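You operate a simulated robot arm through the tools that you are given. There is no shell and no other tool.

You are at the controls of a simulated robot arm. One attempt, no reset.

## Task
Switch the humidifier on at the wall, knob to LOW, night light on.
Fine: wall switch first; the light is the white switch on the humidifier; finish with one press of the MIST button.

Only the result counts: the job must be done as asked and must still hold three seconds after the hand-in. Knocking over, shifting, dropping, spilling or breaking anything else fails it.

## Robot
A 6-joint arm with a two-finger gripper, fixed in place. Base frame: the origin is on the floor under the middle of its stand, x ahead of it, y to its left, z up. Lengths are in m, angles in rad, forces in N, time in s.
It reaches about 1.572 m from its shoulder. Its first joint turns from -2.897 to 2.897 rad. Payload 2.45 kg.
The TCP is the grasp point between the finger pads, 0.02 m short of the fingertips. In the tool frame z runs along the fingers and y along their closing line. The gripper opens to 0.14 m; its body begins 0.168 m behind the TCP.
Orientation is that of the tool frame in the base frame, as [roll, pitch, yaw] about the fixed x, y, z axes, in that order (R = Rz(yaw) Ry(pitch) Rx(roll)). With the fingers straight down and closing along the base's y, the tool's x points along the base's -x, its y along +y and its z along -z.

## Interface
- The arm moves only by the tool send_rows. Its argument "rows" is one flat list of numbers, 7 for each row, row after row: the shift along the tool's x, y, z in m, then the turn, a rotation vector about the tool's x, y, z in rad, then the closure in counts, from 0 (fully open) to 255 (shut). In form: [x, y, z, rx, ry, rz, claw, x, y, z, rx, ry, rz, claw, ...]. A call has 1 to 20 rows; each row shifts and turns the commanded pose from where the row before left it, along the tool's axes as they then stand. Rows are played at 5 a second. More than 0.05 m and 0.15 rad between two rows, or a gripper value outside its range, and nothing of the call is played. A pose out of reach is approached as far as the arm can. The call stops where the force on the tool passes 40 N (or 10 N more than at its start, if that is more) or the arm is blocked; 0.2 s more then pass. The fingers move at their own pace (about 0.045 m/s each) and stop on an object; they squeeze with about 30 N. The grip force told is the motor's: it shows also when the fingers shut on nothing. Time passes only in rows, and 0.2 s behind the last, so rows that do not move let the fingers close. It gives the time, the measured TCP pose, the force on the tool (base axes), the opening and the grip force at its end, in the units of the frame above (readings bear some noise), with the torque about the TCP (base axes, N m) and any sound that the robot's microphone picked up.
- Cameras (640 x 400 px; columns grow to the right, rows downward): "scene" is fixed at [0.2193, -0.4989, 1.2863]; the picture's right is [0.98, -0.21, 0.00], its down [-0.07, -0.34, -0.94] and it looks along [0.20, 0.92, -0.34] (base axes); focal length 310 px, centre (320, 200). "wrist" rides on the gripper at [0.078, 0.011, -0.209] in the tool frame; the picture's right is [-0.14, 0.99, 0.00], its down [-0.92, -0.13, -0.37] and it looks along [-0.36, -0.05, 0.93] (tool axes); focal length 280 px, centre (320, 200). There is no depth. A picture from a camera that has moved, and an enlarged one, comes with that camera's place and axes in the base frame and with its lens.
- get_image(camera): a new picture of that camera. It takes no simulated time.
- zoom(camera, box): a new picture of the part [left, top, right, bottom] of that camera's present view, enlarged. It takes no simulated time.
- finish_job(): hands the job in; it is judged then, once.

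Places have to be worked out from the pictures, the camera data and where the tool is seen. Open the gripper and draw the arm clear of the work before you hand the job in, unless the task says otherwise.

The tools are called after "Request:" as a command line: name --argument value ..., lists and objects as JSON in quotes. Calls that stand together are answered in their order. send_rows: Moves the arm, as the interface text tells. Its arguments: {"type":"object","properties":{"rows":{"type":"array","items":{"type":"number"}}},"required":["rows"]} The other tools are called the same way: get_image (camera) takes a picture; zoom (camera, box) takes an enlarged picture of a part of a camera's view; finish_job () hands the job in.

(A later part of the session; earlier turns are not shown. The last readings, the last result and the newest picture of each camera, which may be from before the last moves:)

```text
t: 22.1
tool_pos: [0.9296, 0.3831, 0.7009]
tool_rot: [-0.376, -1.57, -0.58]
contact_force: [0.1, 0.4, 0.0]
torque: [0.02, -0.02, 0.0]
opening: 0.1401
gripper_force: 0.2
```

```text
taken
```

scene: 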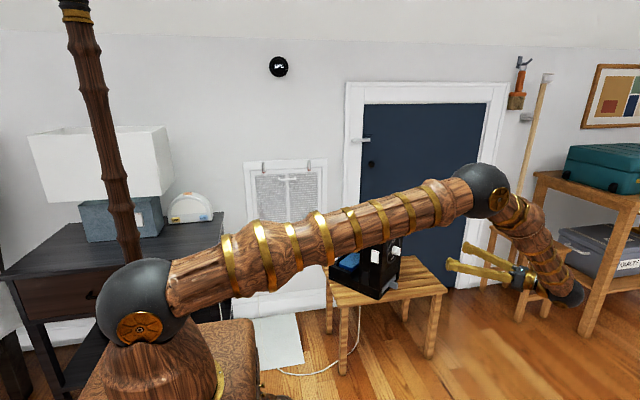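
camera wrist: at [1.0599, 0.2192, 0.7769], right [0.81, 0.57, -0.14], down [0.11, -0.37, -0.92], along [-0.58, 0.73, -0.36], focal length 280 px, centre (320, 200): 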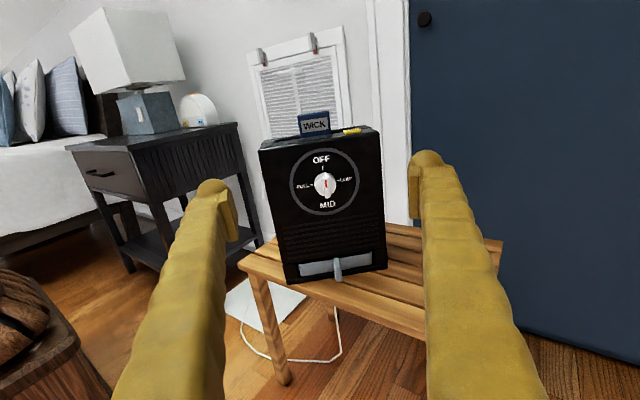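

Clear frontal view. I zoom in on the dial to get its exact center and the face's orientation.

Request:
zoom --camera "wrist" --box '[282, 140, 372, 220]'

Request:
zoom --camera "wrist" --box '[240, 100, 400, 300]'

```text
5.00 times, centred on (327, 180) of wrist
camera zoom: at [1.0599, 0.2192, 0.7769], right [0.81, 0.57, -0.14], down [0.11, -0.37, -0.92], along [-0.58, 0.73, -0.36], focal length 1402 px, centre (285, 300)
```

zoom: 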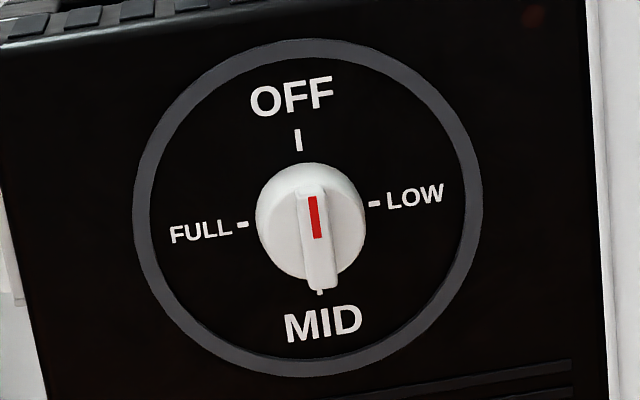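

```text
2.00 times, centred on (320, 200) of wrist
camera zoom: at [1.0599, 0.2192, 0.7769], right [0.81, 0.57, -0.14], down [0.11, -0.37, -0.92], along [-0.58, 0.73, -0.36], focal length 561 px, centre (320, 200)
```

zoom: 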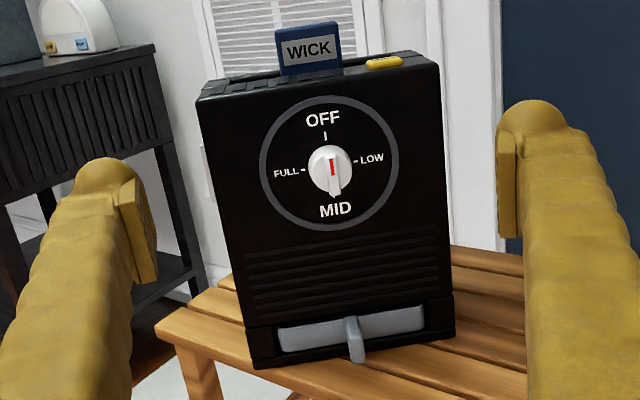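

Dial center and blade give a knob axis at about (0.794, 0.576, 0.624), face normal about (0.60, -0.80). I trim the yaw by 0.03 rad, set the fingers to about 5 cm opening and move to 6 cm in front of the blade.

Request:
send_rows --rows '[0, 0, 0, 0.03, 0, 0, 164, -0.0154, 0.00156, 0.0351, 0, 0, 0, 164, -0.0154, 0.00156, 0.0351, 0, 0, 0, 164, -0.0154, 0.00156, 0.0351, 0, 0, 0, 164, -0.0154, 0.00156, 0.0351, 0, 0, 0, 164, -0.0154, 0.00156, 0.0351, 0, 0, 0, 164, 0, 0, 0, 0, 0, 0, 164]'

Request:
get_image --camera "wrist"

Request:
get_image --camera "scene"

```text
t: 23.7
tool_pos: [0.8309, 0.5308, 0.6247]
tool_rot: [-0.324, -1.569, -0.601]
contact_force: [-0.1, -0.2, -0.5]
torque: [-0.03, 0.0, 0.0]
opening: 0.05
gripper_force: 0.0
```

```text
taken
camera wrist: at [0.9659, 0.3696, 0.7007], right [0.79, 0.6, -0.14], down [0.12, -0.37, -0.92], along [-0.6, 0.71, -0.36], focal length 280 px, centre (320, 200)
```

wrist: 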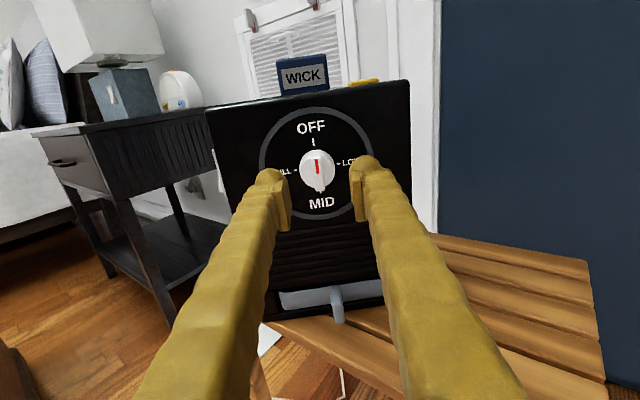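

```text
taken
```

scene: 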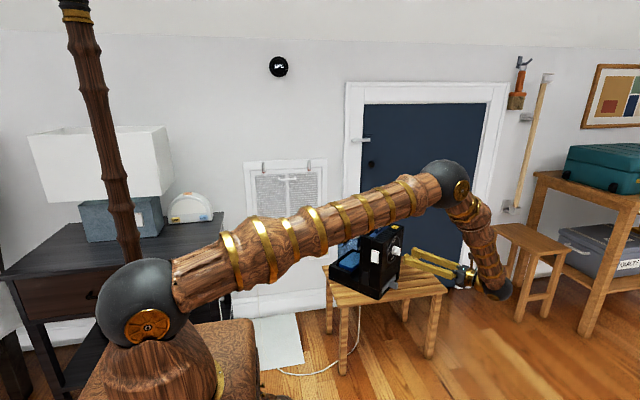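

Fingers straddle the knob in view. I zoom both cameras to verify lateral and depth alignment.

Request:
zoom --camera "wrist" --box '[250, 120, 390, 220]'

Request:
zoom --camera "scene" --box '[375, 225, 455, 295]'

```text
4.00 times, centred on (320, 170) of wrist
camera zoom: at [0.9659, 0.3696, 0.7007], right [0.79, 0.6, -0.14], down [0.12, -0.37, -0.92], along [-0.6, 0.71, -0.36], focal length 1122 px, centre (320, 320)
```

zoom: 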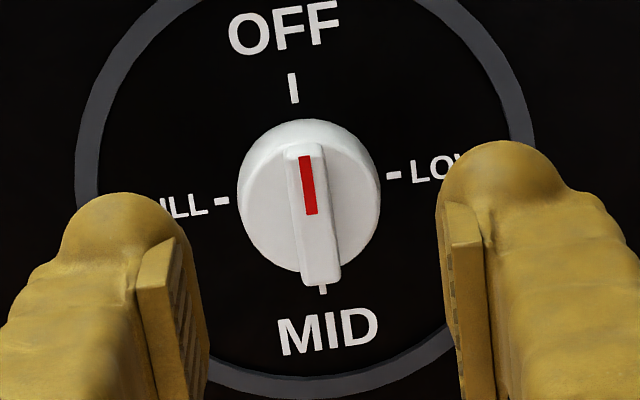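

```text
5.71 times, centred on (415, 260) of scene
camera zoom: at [0.2193, -0.4989, 1.2863], right [0.98, -0.21, 0.0], down [-0.07, -0.34, -0.94], along [0.2, 0.92, -0.34], focal length 1774 px, centre (-223, -143)
```

zoom: 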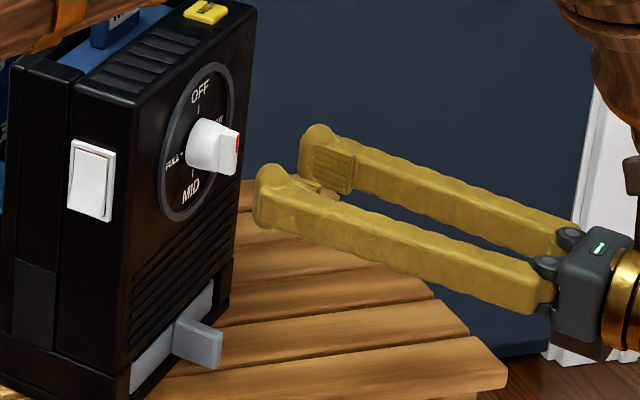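

The tool axis is 2 mm right of the blade center; I correct that and advance 5.2 cm so the fingertips straddle the blade just short of the hub.

Request:
send_rows --rows '[0.001, -0.002, 0.012, 0, 0, 0, 164, 0, 0, 0.01, 0, 0, 0, 164, 0, 0, 0.01, 0, 0, 0, 164, 0, 0, 0.01, 0, 0, 0, 164, 0, 0, 0.01, 0, 0, 0, 164, 0, 0, 0, 0, 0, 0, 164]'

Request:
zoom --camera "wrist" --box '[250, 120, 390, 220]'

Request:
zoom --camera "scene" --box '[375, 225, 455, 295]'

```text
t: 25.1
tool_pos: [0.7984, 0.5687, 0.6259]
tool_rot: [-0.338, -1.569, -0.588]
contact_force: [0.8, 0.6, 0.1]
torque: [-0.01, -0.01, -0.01]
opening: 0.0502
gripper_force: 0.0
```

```text
4.00 times, centred on (320, 170) of wrist
camera zoom: at [0.9334, 0.4083, 0.7022], right [0.79, 0.6, -0.14], down [0.12, -0.37, -0.92], along [-0.6, 0.71, -0.36], focal length 1122 px, centre (320, 320)
```

zoom: 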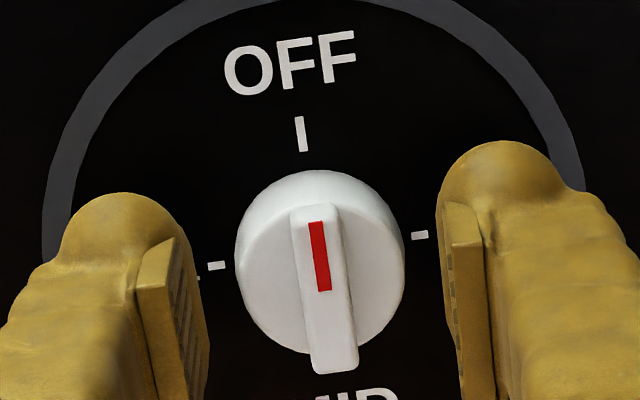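

```text
5.71 times, centred on (415, 260) of scene
camera zoom: at [0.2193, -0.4989, 1.2863], right [0.98, -0.21, 0.0], down [-0.07, -0.34, -0.94], along [0.2, 0.92, -0.34], focal length 1774 px, centre (-223, -143)
```

zoom: 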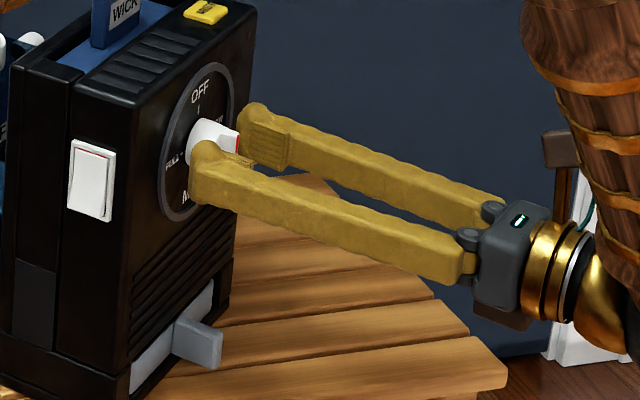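

Well centered (within ~1 mm) and no contact. I close the fingers on the blade.

Request:
send_rows --rows '[0, 0.0005, 0, 0, 0, 0, 200, 0, 0, 0, 0, 0, 0, 255, 0, 0, 0, 0, 0, 0, 255, 0, 0, 0, 0, 0, 0, 255, 0, 0, 0, 0, 0, 0, 255]'

Request:
zoom --camera "wrist" --box '[250, 120, 390, 220]'

Request:
zoom --camera "scene" --box '[375, 225, 455, 295]'

```text
t: 26.3
tool_pos: [0.7987, 0.5693, 0.626]
tool_rot: [-0.382, -1.568, -0.543]
contact_force: [0.3, 3.2, 0.3]
torque: [0.24, 0.19, -0.05]
opening: 0.0092
gripper_force: 30.3
```

```text
4.00 times, centred on (320, 170) of wrist
camera zoom: at [0.9335, 0.4089, 0.7023], right [0.79, 0.6, -0.14], down [0.12, -0.37, -0.92], along [-0.6, 0.71, -0.36], focal length 1122 px, centre (320, 320)
```

zoom: 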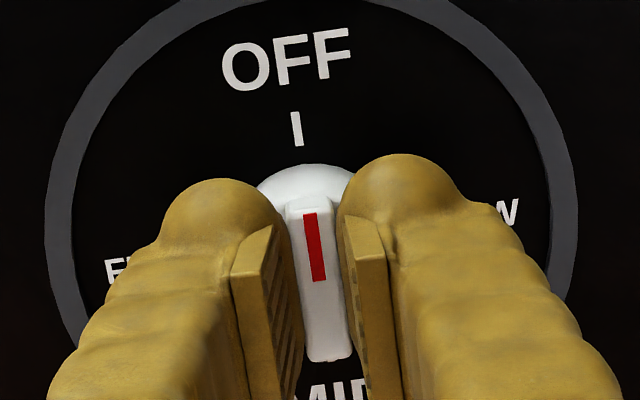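

```text
5.71 times, centred on (415, 260) of scene
camera zoom: at [0.2193, -0.4989, 1.2863], right [0.98, -0.21, 0.0], down [-0.07, -0.34, -0.94], along [0.2, 0.92, -0.34], focal length 1774 px, centre (-223, -143)
```

zoom: 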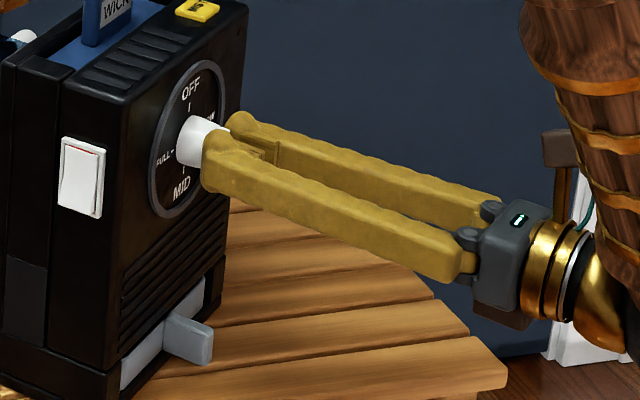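

Comparing scene zooms, closing the rounded tips against the hub pushed the humidifier back about 8 mm (switch corner moved ~9 px left). I hold the blade now, so I pull it gently back out along the tool axis by 8 mm and compare.

Request:
send_rows --rows '[0, 0, -0.002, 0, 0, 0, 255, 0, 0, -0.002, 0, 0, 0, 255, 0, 0, -0.002, 0, 0, 0, 255, 0, 0, -0.002, 0, 0, 0, 255, 0, 0, 0, 0, 0, 0, 255]'

Request:
zoom --camera "wrist" --box '[250, 120, 390, 220]'

Request:
zoom --camera "scene" --box '[375, 225, 455, 295]'

```text
t: 27.5
tool_pos: [0.803, 0.5633, 0.6252]
tool_rot: [-0.19, -1.569, -0.735]
contact_force: [-5.9, 8.9, 2.4]
torque: [-0.03, -0.06, 0.03]
opening: 0.0091
gripper_force: 30.2
```

```text
4.00 times, centred on (320, 170) of wrist
camera zoom: at [0.9381, 0.4021, 0.7023], right [0.79, 0.6, -0.14], down [0.12, -0.37, -0.92], along [-0.6, 0.71, -0.36], focal length 1122 px, centre (320, 320)
```

zoom: 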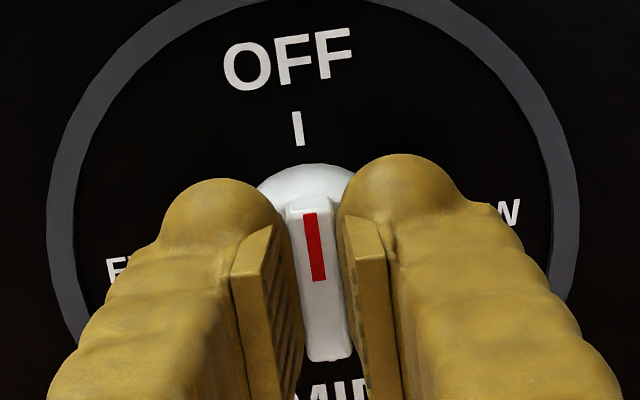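

```text
5.71 times, centred on (415, 260) of scene
camera zoom: at [0.2193, -0.4989, 1.2863], right [0.98, -0.21, 0.0], down [-0.07, -0.34, -0.94], along [0.2, 0.92, -0.34], focal length 1774 px, centre (-223, -143)
```

zoom: 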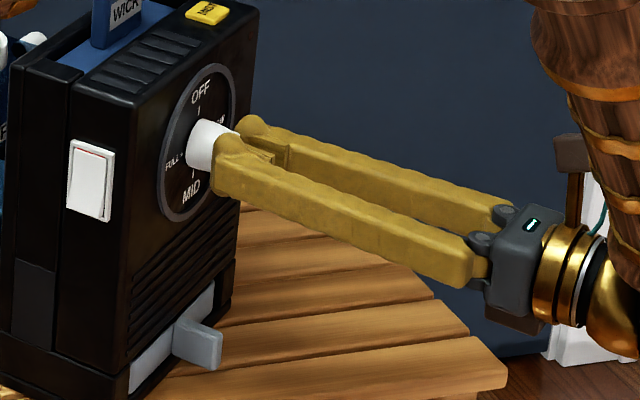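

The humidifier is back within about a millimetre of its original position (switch corner at the same pixels). Now I turn the knob clockwise in steps, starting with 0.4 rad.

Request:
send_rows --rows '[0, 0, 0, 0, 0, 0.1, 255, 0, 0, 0, 0, 0, 0.1, 255, 0, 0, 0, 0, 0, 0.1, 255, 0, 0, 0, 0, 0, 0.1, 255]'

Request:
zoom --camera "wrist" --box '[250, 120, 390, 220]'

Request:
zoom --camera "scene" --box '[375, 225, 455, 295]'

```text
t: 28.5
tool_pos: [0.8031, 0.5619, 0.6264]
tool_rot: [-1.566, -1.169, 0.641]
contact_force: [5.7, -3.0, -3.2]
torque: [-0.14, -0.13, 0.03]
opening: 0.009
gripper_force: 30.4
```

```text
4.00 times, centred on (320, 170) of wrist
camera zoom: at [0.9615, 0.4189, 0.6918], right [0.69, 0.52, -0.51], down [-0.16, -0.58, -0.8], along [-0.71, 0.63, -0.32], focal length 1122 px, centre (320, 320)
```

zoom: 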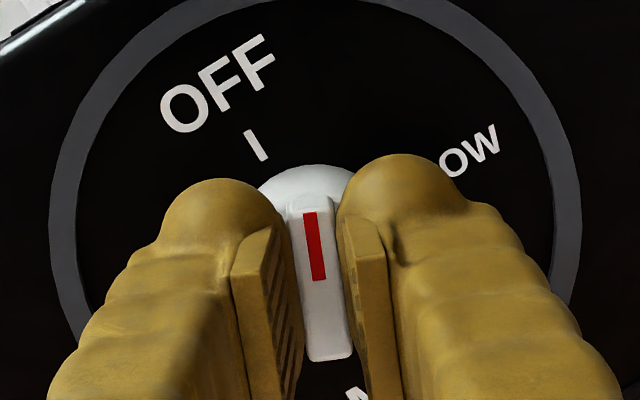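

```text
5.71 times, centred on (415, 260) of scene
camera zoom: at [0.2193, -0.4989, 1.2863], right [0.98, -0.21, 0.0], down [-0.07, -0.34, -0.94], along [0.2, 0.92, -0.34], focal length 1774 px, centre (-223, -143)
```

zoom: 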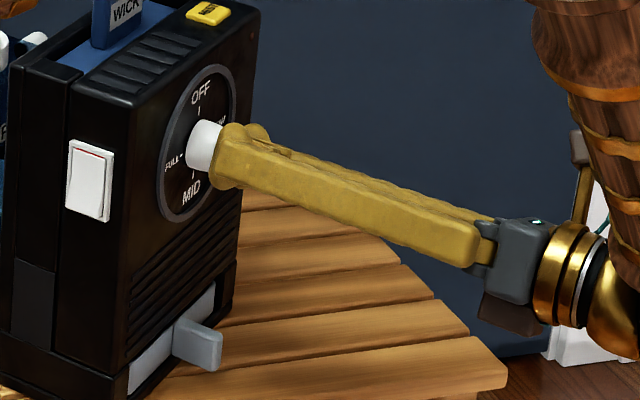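

The knob turns with the gripper and the humidifier stays put. I continue another 0.6 rad.

Request:
send_rows --rows '[0, 0, 0, 0, 0, 0.1, 255, 0, 0, 0, 0, 0, 0.1, 255, 0, 0, 0, 0, 0, 0.1, 255, 0, 0, 0, 0, 0, 0.1, 255, 0, 0, 0, 0, 0, 0.1, 255, 0, 0, 0, 0, 0, 0.1, 255]'

Request:
zoom --camera "wrist" --box '[250, 120, 390, 220]'

Request:
zoom --camera "scene" --box '[375, 225, 455, 295]'

```text
t: 29.9
tool_pos: [0.8037, 0.5618, 0.6261]
tool_rot: [-1.569, -0.569, 0.645]
contact_force: [2.2, -3.3, -8.3]
torque: [-0.14, -0.09, 0.14]
opening: 0.009
gripper_force: 30.4
```

```text
4.00 times, centred on (320, 170) of wrist
camera zoom: at [0.9863, 0.4386, 0.6569], right [0.33, 0.25, -0.91], down [-0.45, -0.8, -0.39], along [-0.83, 0.54, -0.15], focal length 1122 px, centre (320, 320)
```

zoom: 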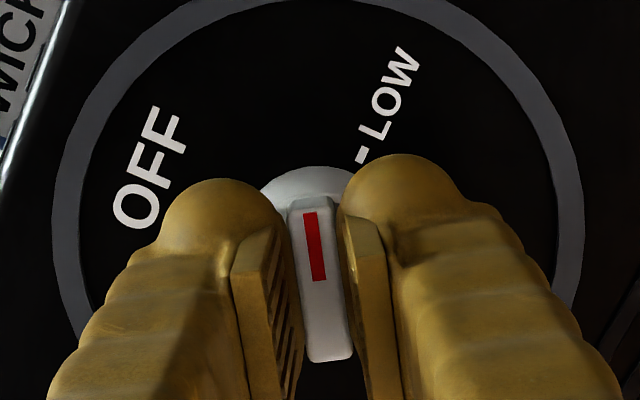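

```text
5.71 times, centred on (415, 260) of scene
camera zoom: at [0.2193, -0.4989, 1.2863], right [0.98, -0.21, 0.0], down [-0.07, -0.34, -0.94], along [0.2, 0.92, -0.34], focal length 1774 px, centre (-223, -143)
```

zoom: 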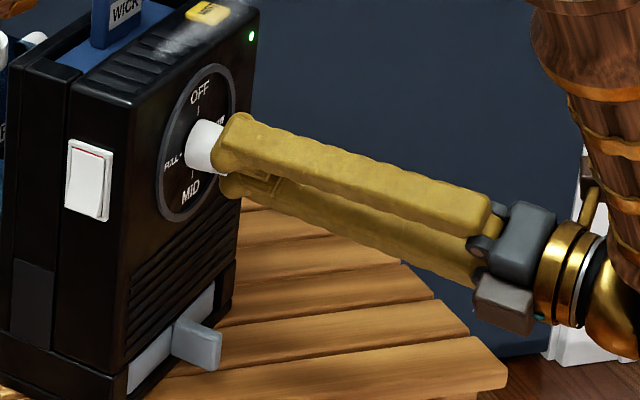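

The indicator turned green, confirming power and that the knob has entered a running setting. I finish the turn to a full 90°, easing down 1 mm to relieve the side force.

Request:
send_rows --rows '[-0.0003, 0.0004, 0, 0, 0, 0.095, 255, -0.0002, 0.0004, 0, 0, 0, 0.095, 255, 0, 0, 0, 0, 0, 0.095, 255, 0, 0, 0, 0, 0, 0.095, 255, 0, 0, 0, 0, 0, 0.095, 255, 0, 0, 0, 0, 0, 0.096, 255]'

Request:
zoom --camera "wrist" --box '[250, 120, 390, 220]'

Request:
zoom --camera "scene" --box '[375, 225, 455, 295]'

```text
t: 31.3
tool_pos: [0.8048, 0.5618, 0.624]
tool_rot: [-1.567, 0.002, 0.646]
contact_force: [-3.0, 3.2, -15.6]
torque: [-0.11, -0.08, -0.01]
opening: 0.0091
gripper_force: 30.0
```

```text
4.00 times, centred on (320, 170) of wrist
camera zoom: at [0.9919, 0.4421, 0.6126], right [-0.11, -0.08, -0.99], down [-0.51, -0.85, 0.13], along [-0.85, 0.52, 0.05], focal length 1122 px, centre (320, 320)
```

zoom: 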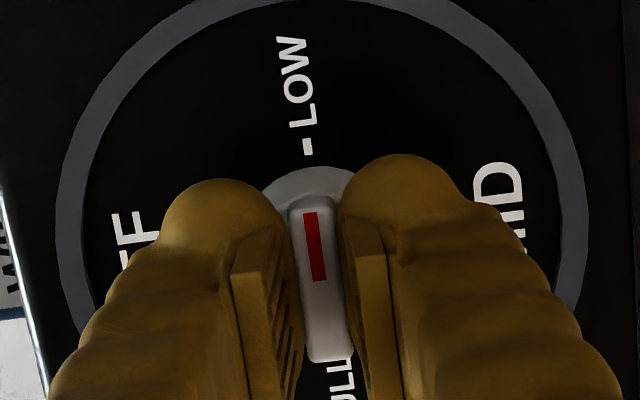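

```text
5.71 times, centred on (415, 260) of scene
camera zoom: at [0.2193, -0.4989, 1.2863], right [0.98, -0.21, 0.0], down [-0.07, -0.34, -0.94], along [0.2, 0.92, -0.34], focal length 1774 px, centre (-223, -143)
```

zoom: 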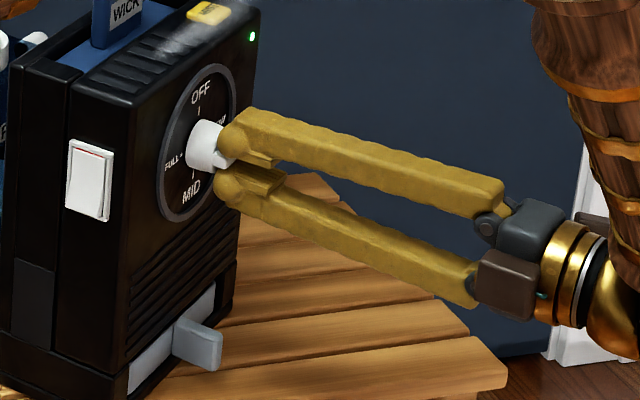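

The pointer lines up with LOW. There is 15 N of vertical load from a small axis offset, so I ease down 1.5 mm before releasing.

Request:
send_rows --rows '[0, 0.0008, 0, 0, 0, 0, 255, 0, 0.0007, 0, 0, 0, 0, 255, 0, 0, 0, 0, 0, 0, 255]'

```text
t: 32.1
tool_pos: [0.8045, 0.5614, 0.624]
tool_rot: [-1.568, 0.0, 0.646]
contact_force: [-4.5, -9.0, 12.9]
torque: [0.11, 0.08, 0.14]
opening: 0.009
gripper_force: 30.1
```

Now the load reversed to +13 N, so I go back up 0.7 mm.

Request:
send_rows --rows '[0, -0.0007, 0, 0, 0, 0, 255, 0, 0, 0, 0, 0, 0, 255]'

```text
t: 32.7
tool_pos: [0.8044, 0.5622, 0.6241]
tool_rot: [-1.569, 0.001, 0.644]
contact_force: [10.4, -7.7, 10.7]
torque: [0.07, 0.05, -0.06]
opening: 0.0092
gripper_force: 30.2
```

Some residual load remains (pressing into the hub ~12 N and 10 N vertically), so I trim 0.5 mm up and 0.7 mm outward.

Request:
send_rows --rows '[0, -0.0005, -0.0007, 0, 0, 0, 255, 0, 0, 0, 0, 0, 0, 255]'

Request:
zoom --camera "scene" --box '[375, 225, 455, 295]'

```text
t: 33.3
tool_pos: [0.8037, 0.5611, 0.625]
tool_rot: [-1.57, -0.001, 0.645]
contact_force: [7.6, -4.8, 13.8]
torque: [0.08, 0.1, 0.16]
opening: 0.0092
gripper_force: 30.0
```

```text
5.71 times, centred on (415, 260) of scene
camera zoom: at [0.2193, -0.4989, 1.2863], right [0.98, -0.21, 0.0], down [-0.07, -0.34, -0.94], along [0.2, 0.92, -0.34], focal length 1774 px, centre (-223, -143)
```

zoom: 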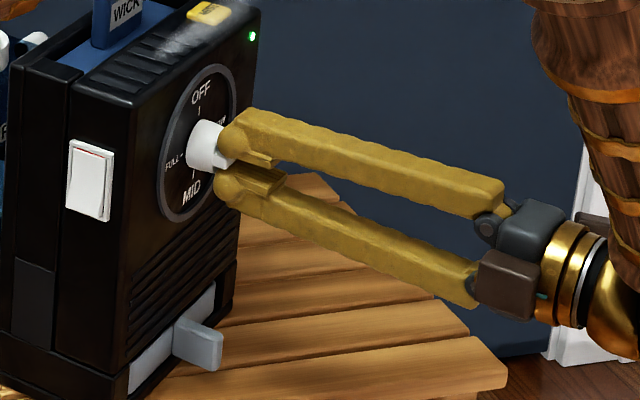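

The humidifier's position is unchanged, so I release the blade and back straight off.

Request:
send_rows --rows '[0, 0, 0, 0, 0, 0, 230, 0, 0, 0, 0, 0, 0, 200, 0, 0, 0, 0, 0, 0, 164, 0, 0, 0, 0, 0, 0, 164, 0, 0, -0.01, 0, 0, 0, 164, 0, 0, -0.03, 0, 0, 0, 164, 0, 0, -0.04, 0, 0, 0, 164, 0, 0, -0.04, 0, 0, 0, 164]'

Request:
zoom --camera "scene" --box '[375, 225, 455, 295]'

Request:
zoom --camera "wrist" --box '[240, 100, 400, 250]'

```text
t: 35.1
tool_pos: [0.8759, 0.4681, 0.6249]
tool_rot: [-1.569, 0.0, 0.645]
contact_force: [0.0, 0.5, 0.9]
torque: [-0.02, 0.0, -0.01]
opening: 0.0498
gripper_force: 0.0
```

```text
5.71 times, centred on (415, 260) of scene
camera zoom: at [0.2193, -0.4989, 1.2863], right [0.98, -0.21, 0.0], down [-0.07, -0.34, -0.94], along [0.2, 0.92, -0.34], focal length 1774 px, centre (-223, -143)
```

zoom: 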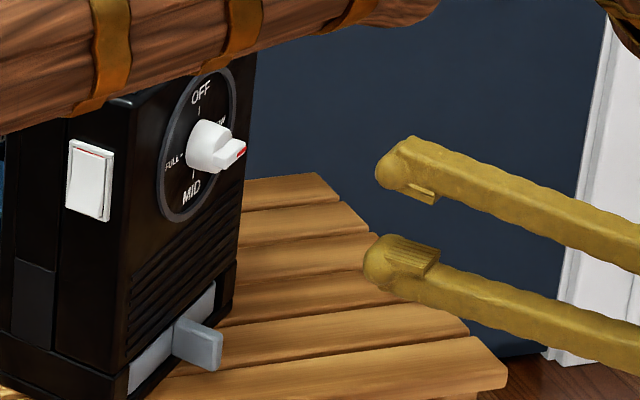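

```text
2.67 times, centred on (320, 175) of wrist
camera zoom: at [1.0636, 0.3485, 0.6119], right [-0.11, -0.08, -0.99], down [-0.51, -0.85, 0.13], along [-0.85, 0.52, 0.05], focal length 748 px, centre (320, 267)
```

zoom: 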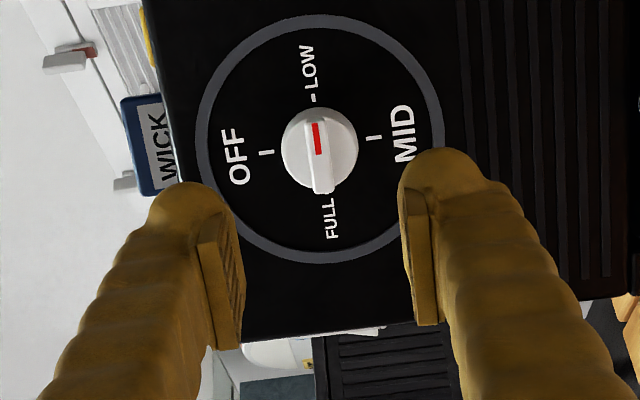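

Knob pointer is on LOW and the humidifier sits where it was. Now I back off, rise to about z=0.925 and swing the tool 90° so it points along the side-switch direction.

Request:
send_rows --rows '[0, -0.043, -0.0143, 0, 0, 0, 164, 0, -0.043, -0.0143, 0, 0, 0, 164, 0, -0.043, -0.0143, 0, 0, 0, 164, 0, -0.043, -0.0143, 0, 0, 0, 164, 0, -0.043, -0.0143, 0, 0, 0, 164, 0, -0.043, -0.0143, 0, 0, 0, 164, 0, -0.043, -0.0143, 0, 0, 0, 164]'

Request:
get_image --camera "scene"

```text
t: 36.7
tool_pos: [0.935, 0.3858, 0.9257]
tool_rot: [-1.567, 0.002, 0.646]
contact_force: [-0.1, -0.2, -0.8]
torque: [0.05, 0.05, 0.01]
opening: 0.0501
gripper_force: 0.0
```

```text
taken
```

scene: 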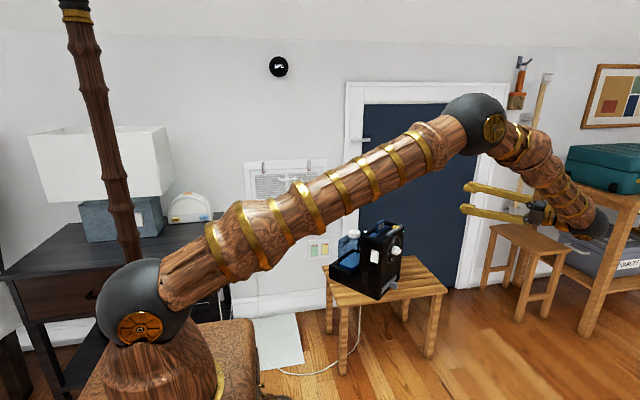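

The arm is high and clear. I zoom on the humidifier to read the light switch, and rotate the tool by half of the quarter turn.

Request:
zoom --camera "scene" --box '[340, 215, 420, 305]'

Request:
send_rows --rows '[0, 0, 0, 0, 0.1428, 0, 164, 0, 0, 0, 0, 0.1428, 0, 164, 0, 0, 0, 0, 0.1428, 0, 164, 0, 0, 0, 0, 0.1428, 0, 164, 0, 0, 0, 0, 0.1428, 0, 164, 0, 0, 0, 0, 0.1428, 0, 164]'

Request:
get_image --camera "scene"

```text
4.44 times, centred on (380, 260) of scene
camera zoom: at [0.2193, -0.4989, 1.2863], right [0.98, -0.21, 0.0], down [-0.07, -0.34, -0.94], along [0.2, 0.92, -0.34], focal length 1380 px, centre (53, -67)
```

zoom: 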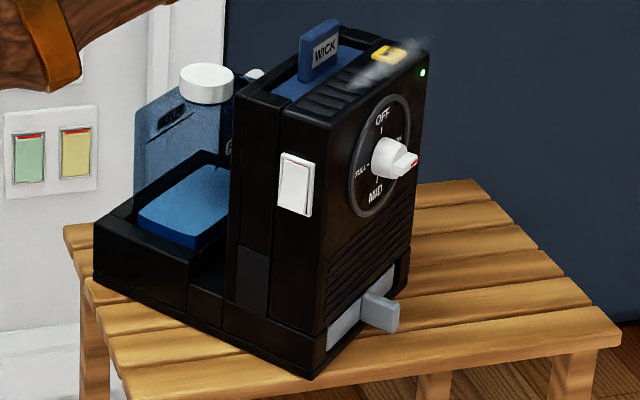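

```text
t: 38.1
tool_pos: [0.9374, 0.3847, 0.9246]
tool_rot: [-1.573, 0.003, -0.213]
contact_force: [0.5, -0.3, 0.0]
torque: [0.02, -0.01, -0.02]
opening: 0.05
gripper_force: 0.1
```

```text
taken
```

scene: 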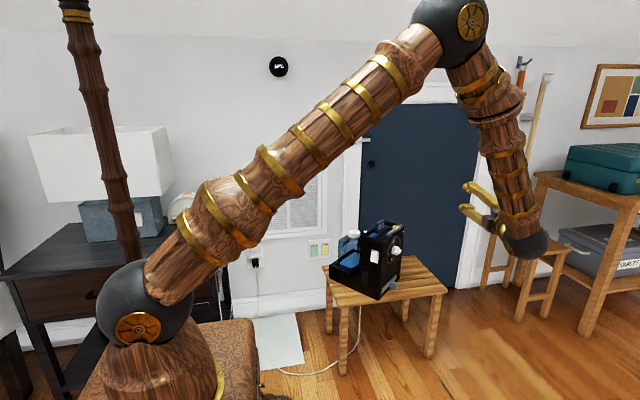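

Mist is rising and the LED is green, so the power is on. I finish the rotation and then move back toward the left side of the humidifier at height 0.925.

Request:
send_rows --rows '[0, 0, 0, 0, 0.1428, 0, 164, 0, 0, 0, 0, 0.1428, 0, 164, 0, 0, 0, 0, 0.1428, 0, 164, 0, 0, 0, 0, 0.1428, 0, 164, 0, 0, 0, 0, 0.1428, 0, 164, -0.0288, 0, -0.0329, 0, 0, 0, 164, -0.0288, 0, -0.0329, 0, 0, 0, 164, -0.0288, 0, -0.0329, 0, 0, 0, 164, -0.0288, 0, -0.0329, 0, 0, 0, 164, -0.0288, 0, -0.0329, 0, 0, 0, 164]'

Request:
get_image --camera "scene"

Request:
get_image --camera "wrist"

```text
t: 40.3
tool_pos: [0.7249, 0.3791, 0.9279]
tool_rot: [-1.571, 0.003, -0.907]
contact_force: [0.2, 0.2, 1.0]
torque: [-0.02, -0.01, 0.0]
opening: 0.0497
gripper_force: 0.0
out of reach, approached as far as the arm can: row 9, 10
```

```text
taken
```

scene: 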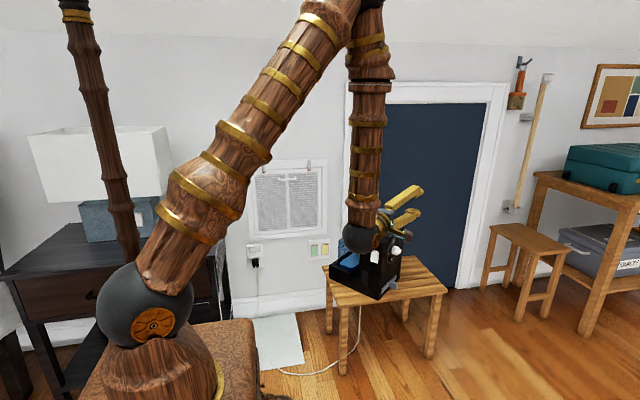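

```text
taken
camera wrist: at [0.6083, 0.1891, 0.9144], right [-0.09, 0.11, -0.99], down [-0.86, 0.5, 0.13], along [0.51, 0.86, 0.05], focal length 280 px, centre (320, 200)
```

wrist: 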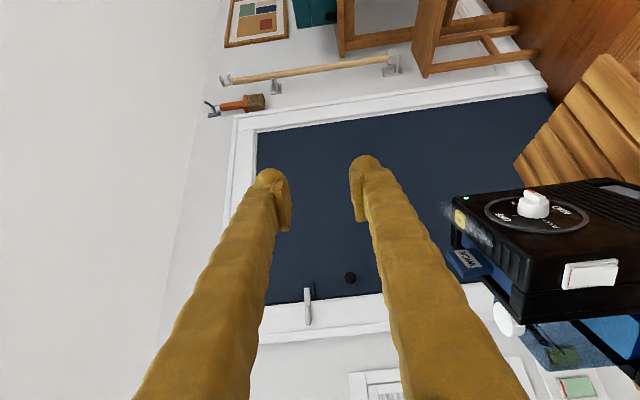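

Rolling the gripper this way hits an arm limit near here. I undo the roll (camera back on top), the posture that worked at the wall, which will also suit pressing the side switch with one finger.

Request:
send_rows --rows '[0, 0, 0, 0, 0, -0.1428, 164, 0, 0, 0, 0, 0, -0.1428, 164, 0, 0, 0, 0, 0, -0.1428, 164, 0, 0, 0, 0, 0, -0.1428, 164, 0, 0, 0, 0, 0, -0.1428, 164, 0, 0, 0, 0, 0, -0.1428, 164, 0, 0, 0, 0, 0, -0.1428, 164, 0, 0, 0, 0, 0, -0.1428, 164, 0, 0, 0, 0, 0, -0.1428, 164, 0, 0, 0, 0, 0, -0.1428, 164, 0, 0, 0, 0, 0, -0.1428, 164]'

Request:
get_image --camera "scene"

Request:
get_image --camera "wrist"

```text
t: 42.7
tool_pos: [0.7294, 0.3752, 0.9253]
tool_rot: [2.073, -1.571, 1.727]
contact_force: [0.7, 0.1, 0.1]
torque: [0.0, 0.03, 0.0]
opening: 0.05
gripper_force: 0.0
out of reach, approached as far as the arm can: row 1
```

```text
taken
```

scene: 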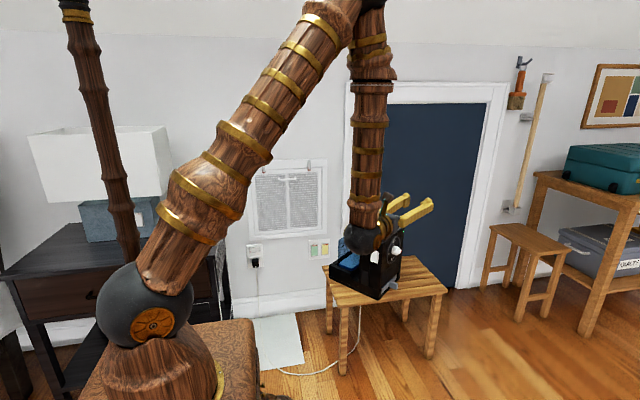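

```text
taken
camera wrist: at [0.5705, 0.2388, 1.0022], right [0.6, -0.79, -0.14], down [-0.37, -0.12, -0.92], along [0.71, 0.61, -0.37], focal length 280 px, centre (320, 200)
```

wrist: 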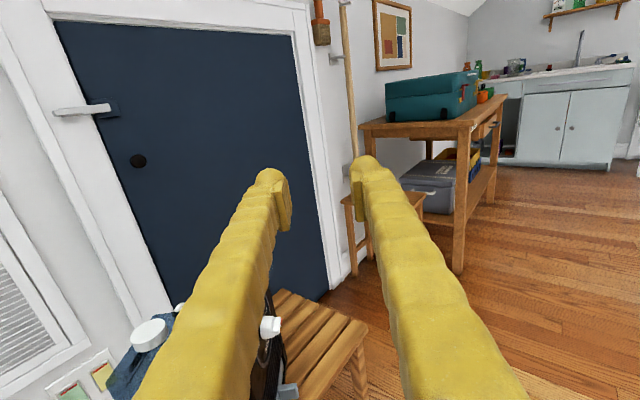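

The posture is restored and reachable. Now I move to the left side of the humidifier, about 20 cm short of the white switch, at z≈0.80, for a look.

Request:
send_rows --rows '[-0.02, -0.0261, -0.0235, 0, 0, 0, 164, -0.02, -0.0261, -0.0235, 0, 0, 0, 164, -0.02, -0.0261, -0.0235, 0, 0, 0, 164, -0.02, -0.0261, -0.0235, 0, 0, 0, 164, -0.02, -0.0261, -0.0235, 0, 0, 0, 164, -0.02, -0.0261, -0.0235, 0, 0, 0, 164]'

Request:
get_image --camera "scene"

Request:
get_image --camera "wrist"

```text
t: 44.1
tool_pos: [0.6773, 0.3755, 0.7719]
tool_rot: [-0.327, -1.567, -2.14]
contact_force: [0.2, 0.1, -0.6]
torque: [-0.01, -0.03, 0.0]
opening: 0.0502
gripper_force: 0.1
out of reach, approached as far as the arm can: row 1, 2, 3, 4, 5, 6
```

```text
taken
```

scene: 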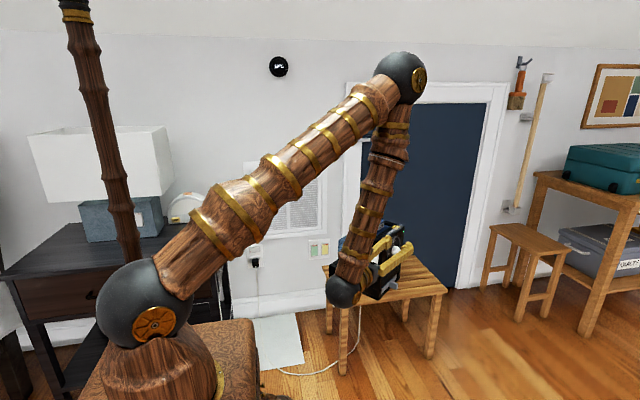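

```text
taken
camera wrist: at [0.5204, 0.2367, 0.8485], right [0.62, -0.78, -0.14], down [-0.37, -0.13, -0.92], along [0.7, 0.62, -0.36], focal length 280 px, centre (320, 200)
```

wrist: 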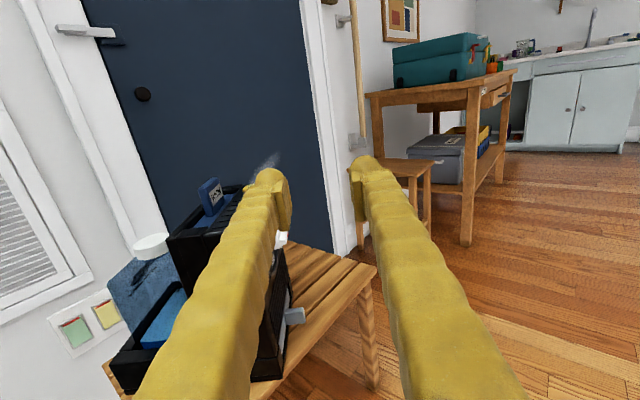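

The limit is the arm's minimum fold distance (shoulder is high, near z≈0.95), so lower poses are reachable. I descend here to z≈0.61, where the space in front of the side face is free.

Request:
send_rows --rows '[-0.04, 0, 0, 0, 0, 0, 164, -0.04, 0, 0, 0, 0, 0, 164, -0.04, 0, 0, 0, 0, 0, 164, -0.04, 0, 0, 0, 0, 0, 255, 0, 0, 0, 0, 0, 0, 255, 0, 0, 0, 0, 0, 0, 255]'

Request:
get_image --camera "scene"

Request:
get_image --camera "wrist"

```text
t: 45.5
tool_pos: [0.7074, 0.3738, 0.6222]
tool_rot: [-2.958, -1.562, 0.462]
contact_force: [-0.1, -0.4, 0.6]
torque: [0.0, -0.01, 0.01]
opening: 0.0002
gripper_force: 15.8
out of reach, approached as far as the arm can: row 1, 2, 3, 4
```

```text
taken
```

scene: 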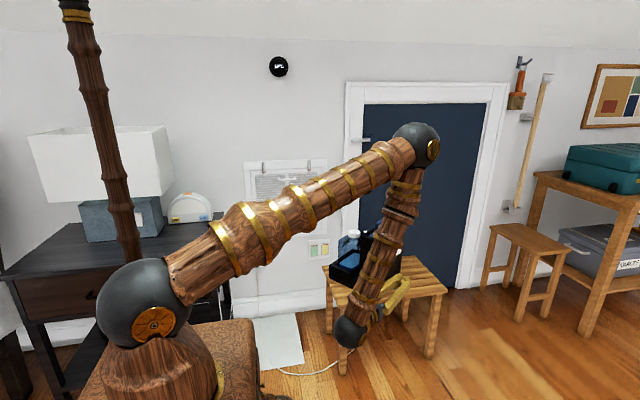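

```text
taken
camera wrist: at [0.5487, 0.2392, 0.7001], right [0.6, -0.79, -0.14], down [-0.38, -0.12, -0.92], along [0.71, 0.6, -0.37], focal length 280 px, centre (320, 200)
```

wrist: 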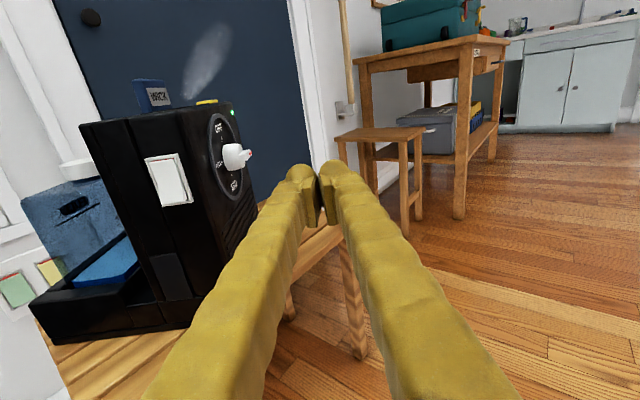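

Horizontal pointing here seems limited by a wrist joint, so I pitch the tool down about 45° instead; a fingertip can then push the rocker's lower end sideways. I rotate now.

Request:
send_rows --rows '[0, 0, 0, 0, -0.131, 0, 255, 0, 0, 0, 0, -0.131, 0, 255, 0, 0, 0, 0, -0.131, 0, 255, 0, 0, 0, 0, -0.131, 0, 255, 0, 0, 0, 0, -0.131, 0, 255, 0, 0, 0, 0, -0.13, 0, 255, 0, 0, 0, 0, 0, 0, 255]'

Request:
get_image --camera "scene"

Request:
get_image --camera "wrist"

```text
t: 47.1
tool_pos: [0.7221, 0.3419, 0.6208]
tool_rot: [-3.129, -0.785, 0.643]
contact_force: [0.1, 0.0, -1.0]
torque: [0.0, 0.02, -0.02]
opening: 0.0002
gripper_force: 29.2
out of reach, approached as far as the arm can: row 2, 3, 4, 5
```

```text
taken
```

scene: 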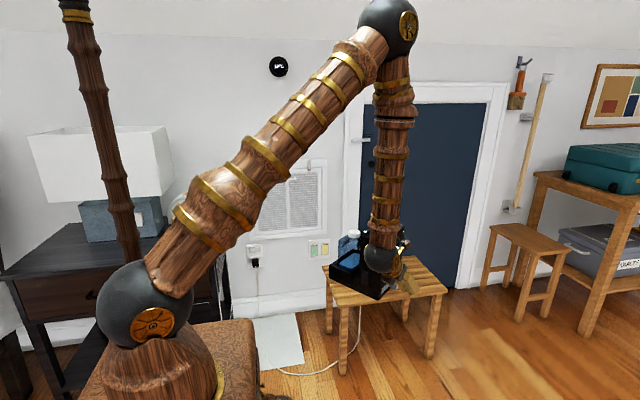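

```text
taken
camera wrist: at [0.6561, 0.2767, 0.8229], right [0.52, -0.85, -0.11], down [-0.81, -0.45, -0.39], along [0.28, 0.29, -0.92], focal length 280 px, centre (320, 200)
```

wrist: 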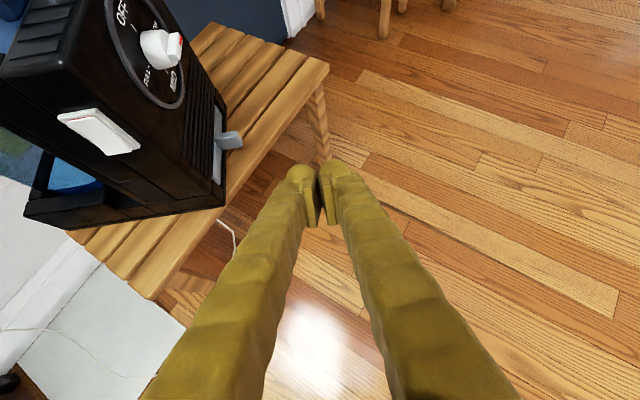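

The pitched pose is within reach and the white switch is in view at upper left. I zoom in to see its state and locate it.

Request:
zoom --camera "wrist" --box '[40, 90, 160, 170]'

Request:
zoom --camera "scene" --box '[340, 215, 420, 305]'

```text
5.00 times, centred on (100, 130) of wrist
camera zoom: at [0.6561, 0.2767, 0.8229], right [0.52, -0.85, -0.11], down [-0.81, -0.45, -0.39], along [0.28, 0.29, -0.92], focal length 1402 px, centre (1420, 550)
```

zoom: 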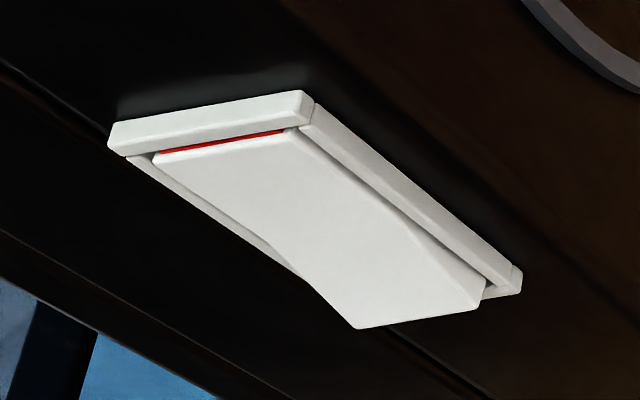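

```text
4.44 times, centred on (380, 260) of scene
camera zoom: at [0.2193, -0.4989, 1.2863], right [0.98, -0.21, 0.0], down [-0.07, -0.34, -0.94], along [0.2, 0.92, -0.34], focal length 1380 px, centre (53, -67)
```

zoom: 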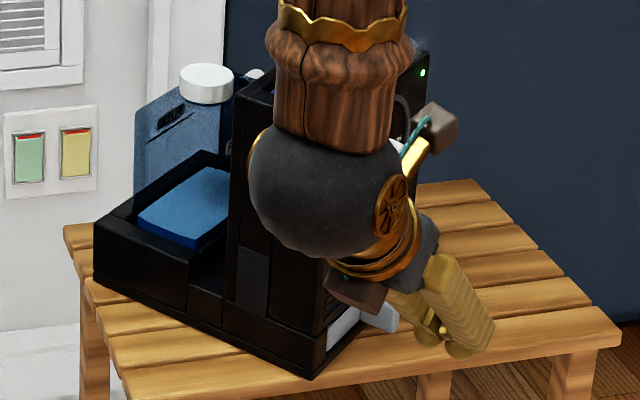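

The switch's lower end is proud and its red top end is sunk: it is off, and I must press the lower end (about (0.668, 0.549, 0.608)). I slide sideways along the face, staying about 6 cm off it.

Request:
send_rows --rows '[-0.00125, -0.0455, 0.00125, 0, 0, 0, 255, -0.00125, -0.0455, 0.00125, 0, 0, 0, 255, -0.00125, -0.0455, 0.00125, 0, 0, 0, 255, -0.00125, -0.0455, 0.00125, 0, 0, 0, 255, 0, 0, 0, 0, 0, 0, 255]'

Request:
get_image --camera "wrist"

Request:
get_image --camera "scene"

```text
t: 48.3
tool_pos: [0.6622, 0.4259, 0.6366]
tool_rot: [-3.041, -0.772, 0.644]
contact_force: [-0.6, 0.1, 0.2]
torque: [-0.02, 0.03, 0.01]
opening: 0.0
gripper_force: 29.5
out of reach, approached as far as the arm can: row 1, 2, 3, 4
```

```text
taken
camera wrist: at [0.6109, 0.3477, 0.8379], right [0.57, -0.8, -0.17], down [-0.79, -0.48, -0.37], along [0.22, 0.34, -0.91], focal length 280 px, centre (320, 200)
```

wrist: 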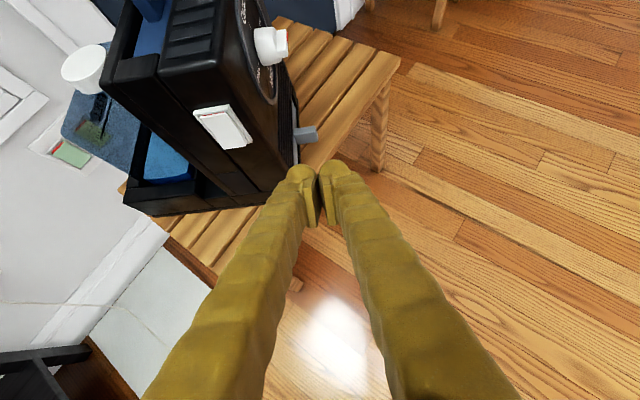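

```text
taken
```

scene: 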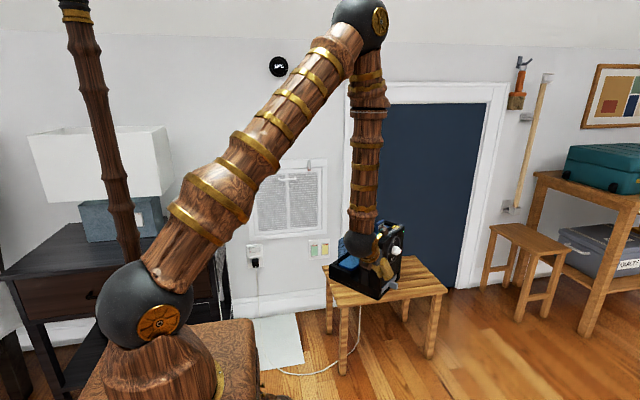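

The wrist joint can't point straight out from this side (it worked when the tool was angled ≥27° off the arm's plane), so I use an oblique approach: yaw about 67°, horizontal, camera on top. I rotate in place, about 8 cm from the side face.

Request:
send_rows --rows '[0, 0, 0, 0.0574, 0.1093, -0.0354, 255, 0, 0, 0, 0.0574, 0.1093, -0.0354, 255, 0, 0, 0, 0.0574, 0.1093, -0.0354, 255, 0, 0, 0, 0.0574, 0.1093, -0.0354, 255, 0, 0, 0, 0.0574, 0.1093, -0.0354, 255, 0, 0, 0, 0.0574, 0.1093, -0.0354, 255, 0, 0, 0, 0.0574, 0.1093, -0.0354, 255, 0, 0, 0, 0, 0, 0, 255]'

Request:
get_image --camera "scene"

Request:
get_image --camera "wrist"

```text
t: 50.1
tool_pos: [0.6628, 0.4262, 0.6361]
tool_rot: [1.813, -1.536, 2.466]
contact_force: [0.3, 0.2, 0.6]
torque: [0.01, -0.01, -0.01]
opening: 0.0001
gripper_force: 30.0
```

```text
taken
```

scene: 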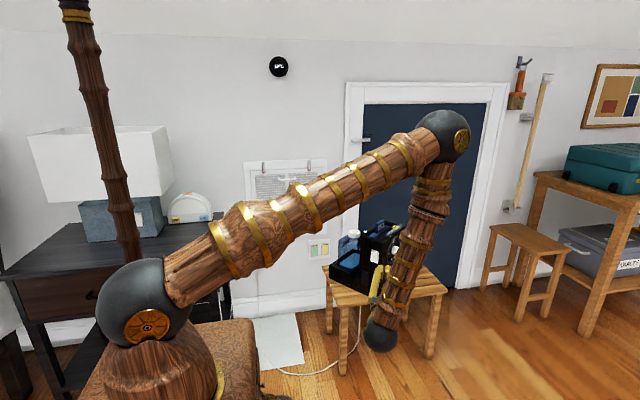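

```text
taken
camera wrist: at [0.5817, 0.2333, 0.7151], right [0.9, -0.42, -0.1], down [-0.25, -0.3, -0.92], along [0.35, 0.86, -0.37], focal length 280 px, centre (320, 200)
```

wrist: 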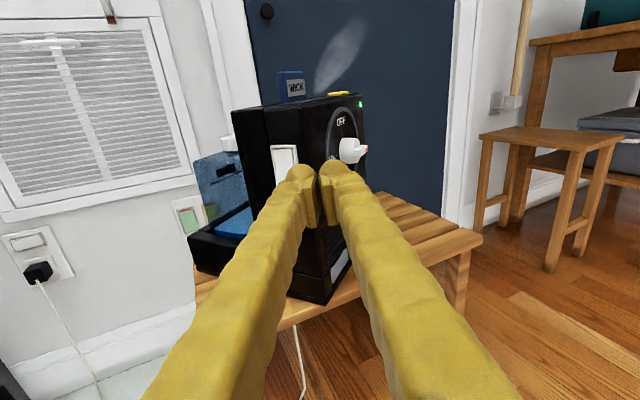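

The oblique pose is reachable and I see the switch just left of the fingers. I zoom to locate it precisely from here.

Request:
zoom --camera "wrist" --box '[240, 130, 340, 230]'

Request:
zoom --camera "scene" --box '[340, 215, 420, 305]'

```text
4.00 times, centred on (290, 180) of wrist
camera zoom: at [0.5817, 0.2333, 0.7151], right [0.9, -0.42, -0.1], down [-0.25, -0.3, -0.92], along [0.35, 0.86, -0.37], focal length 1122 px, centre (440, 280)
```

zoom: 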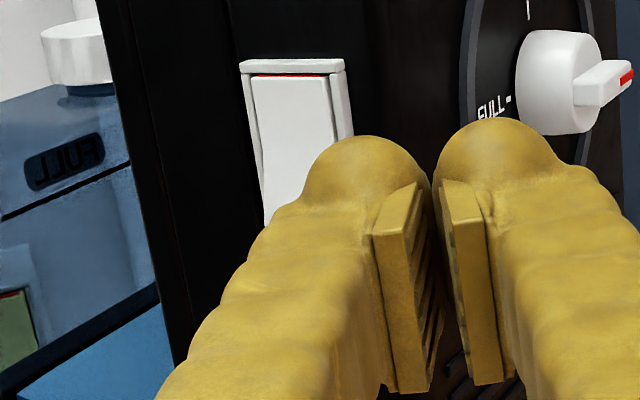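

```text
4.44 times, centred on (380, 260) of scene
camera zoom: at [0.2193, -0.4989, 1.2863], right [0.98, -0.21, 0.0], down [-0.07, -0.34, -0.94], along [0.2, 0.92, -0.34], focal length 1380 px, centre (53, -67)
```

zoom: 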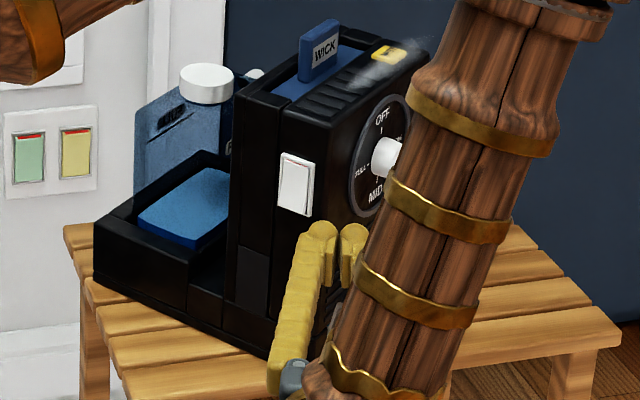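

Switch frame top is at z≈0.656 and the proud lower end near (e-distance 0.864, z≈0.606). I move so the leading (right) finger sits about 3–4 cm in front of the rocker's lower end.

Request:
send_rows --rows '[-0.0069, -0.0289, 0.0208, 0, 0, 0, 255, -0.0069, -0.0289, 0.0208, 0, 0, 0, 255, -0.0069, -0.0289, 0.0208, 0, 0, 0, 255, 0, 0, 0, 0, 0, 0, 255]'

Request:
zoom --camera "wrist" --box '[260, 110, 400, 210]'

Request:
zoom --camera "scene" --box '[340, 215, 420, 305]'

```text
t: 51.1
tool_pos: [0.6084, 0.5188, 0.6118]
tool_rot: [1.845, -1.536, 2.434]
contact_force: [-0.5, 0.9, 0.4]
torque: [0.01, -0.02, 0.0]
opening: 0.0
gripper_force: 29.1
```

```text
4.00 times, centred on (330, 160) of wrist
camera zoom: at [0.5283, 0.3271, 0.6909], right [0.9, -0.42, -0.1], down [-0.25, -0.3, -0.92], along [0.35, 0.86, -0.38], focal length 1122 px, centre (280, 360)
```

zoom: 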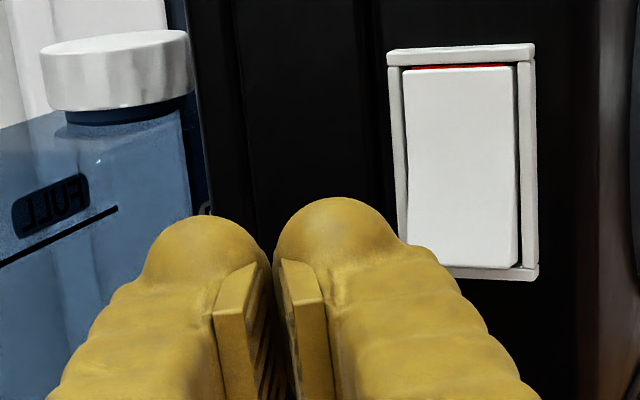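

```text
4.44 times, centred on (380, 260) of scene
camera zoom: at [0.2193, -0.4989, 1.2863], right [0.98, -0.21, 0.0], down [-0.07, -0.34, -0.94], along [0.2, 0.92, -0.34], focal length 1380 px, centre (53, -67)
```

zoom: 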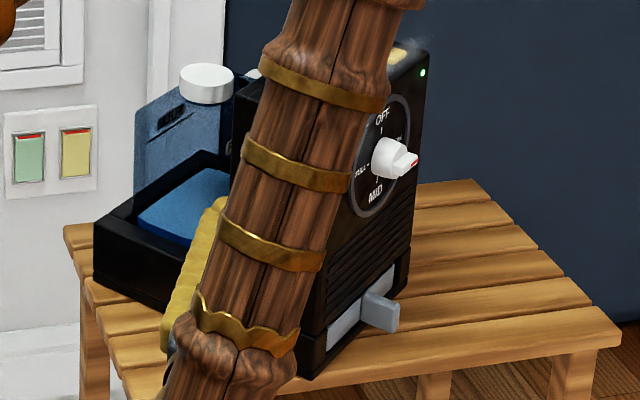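

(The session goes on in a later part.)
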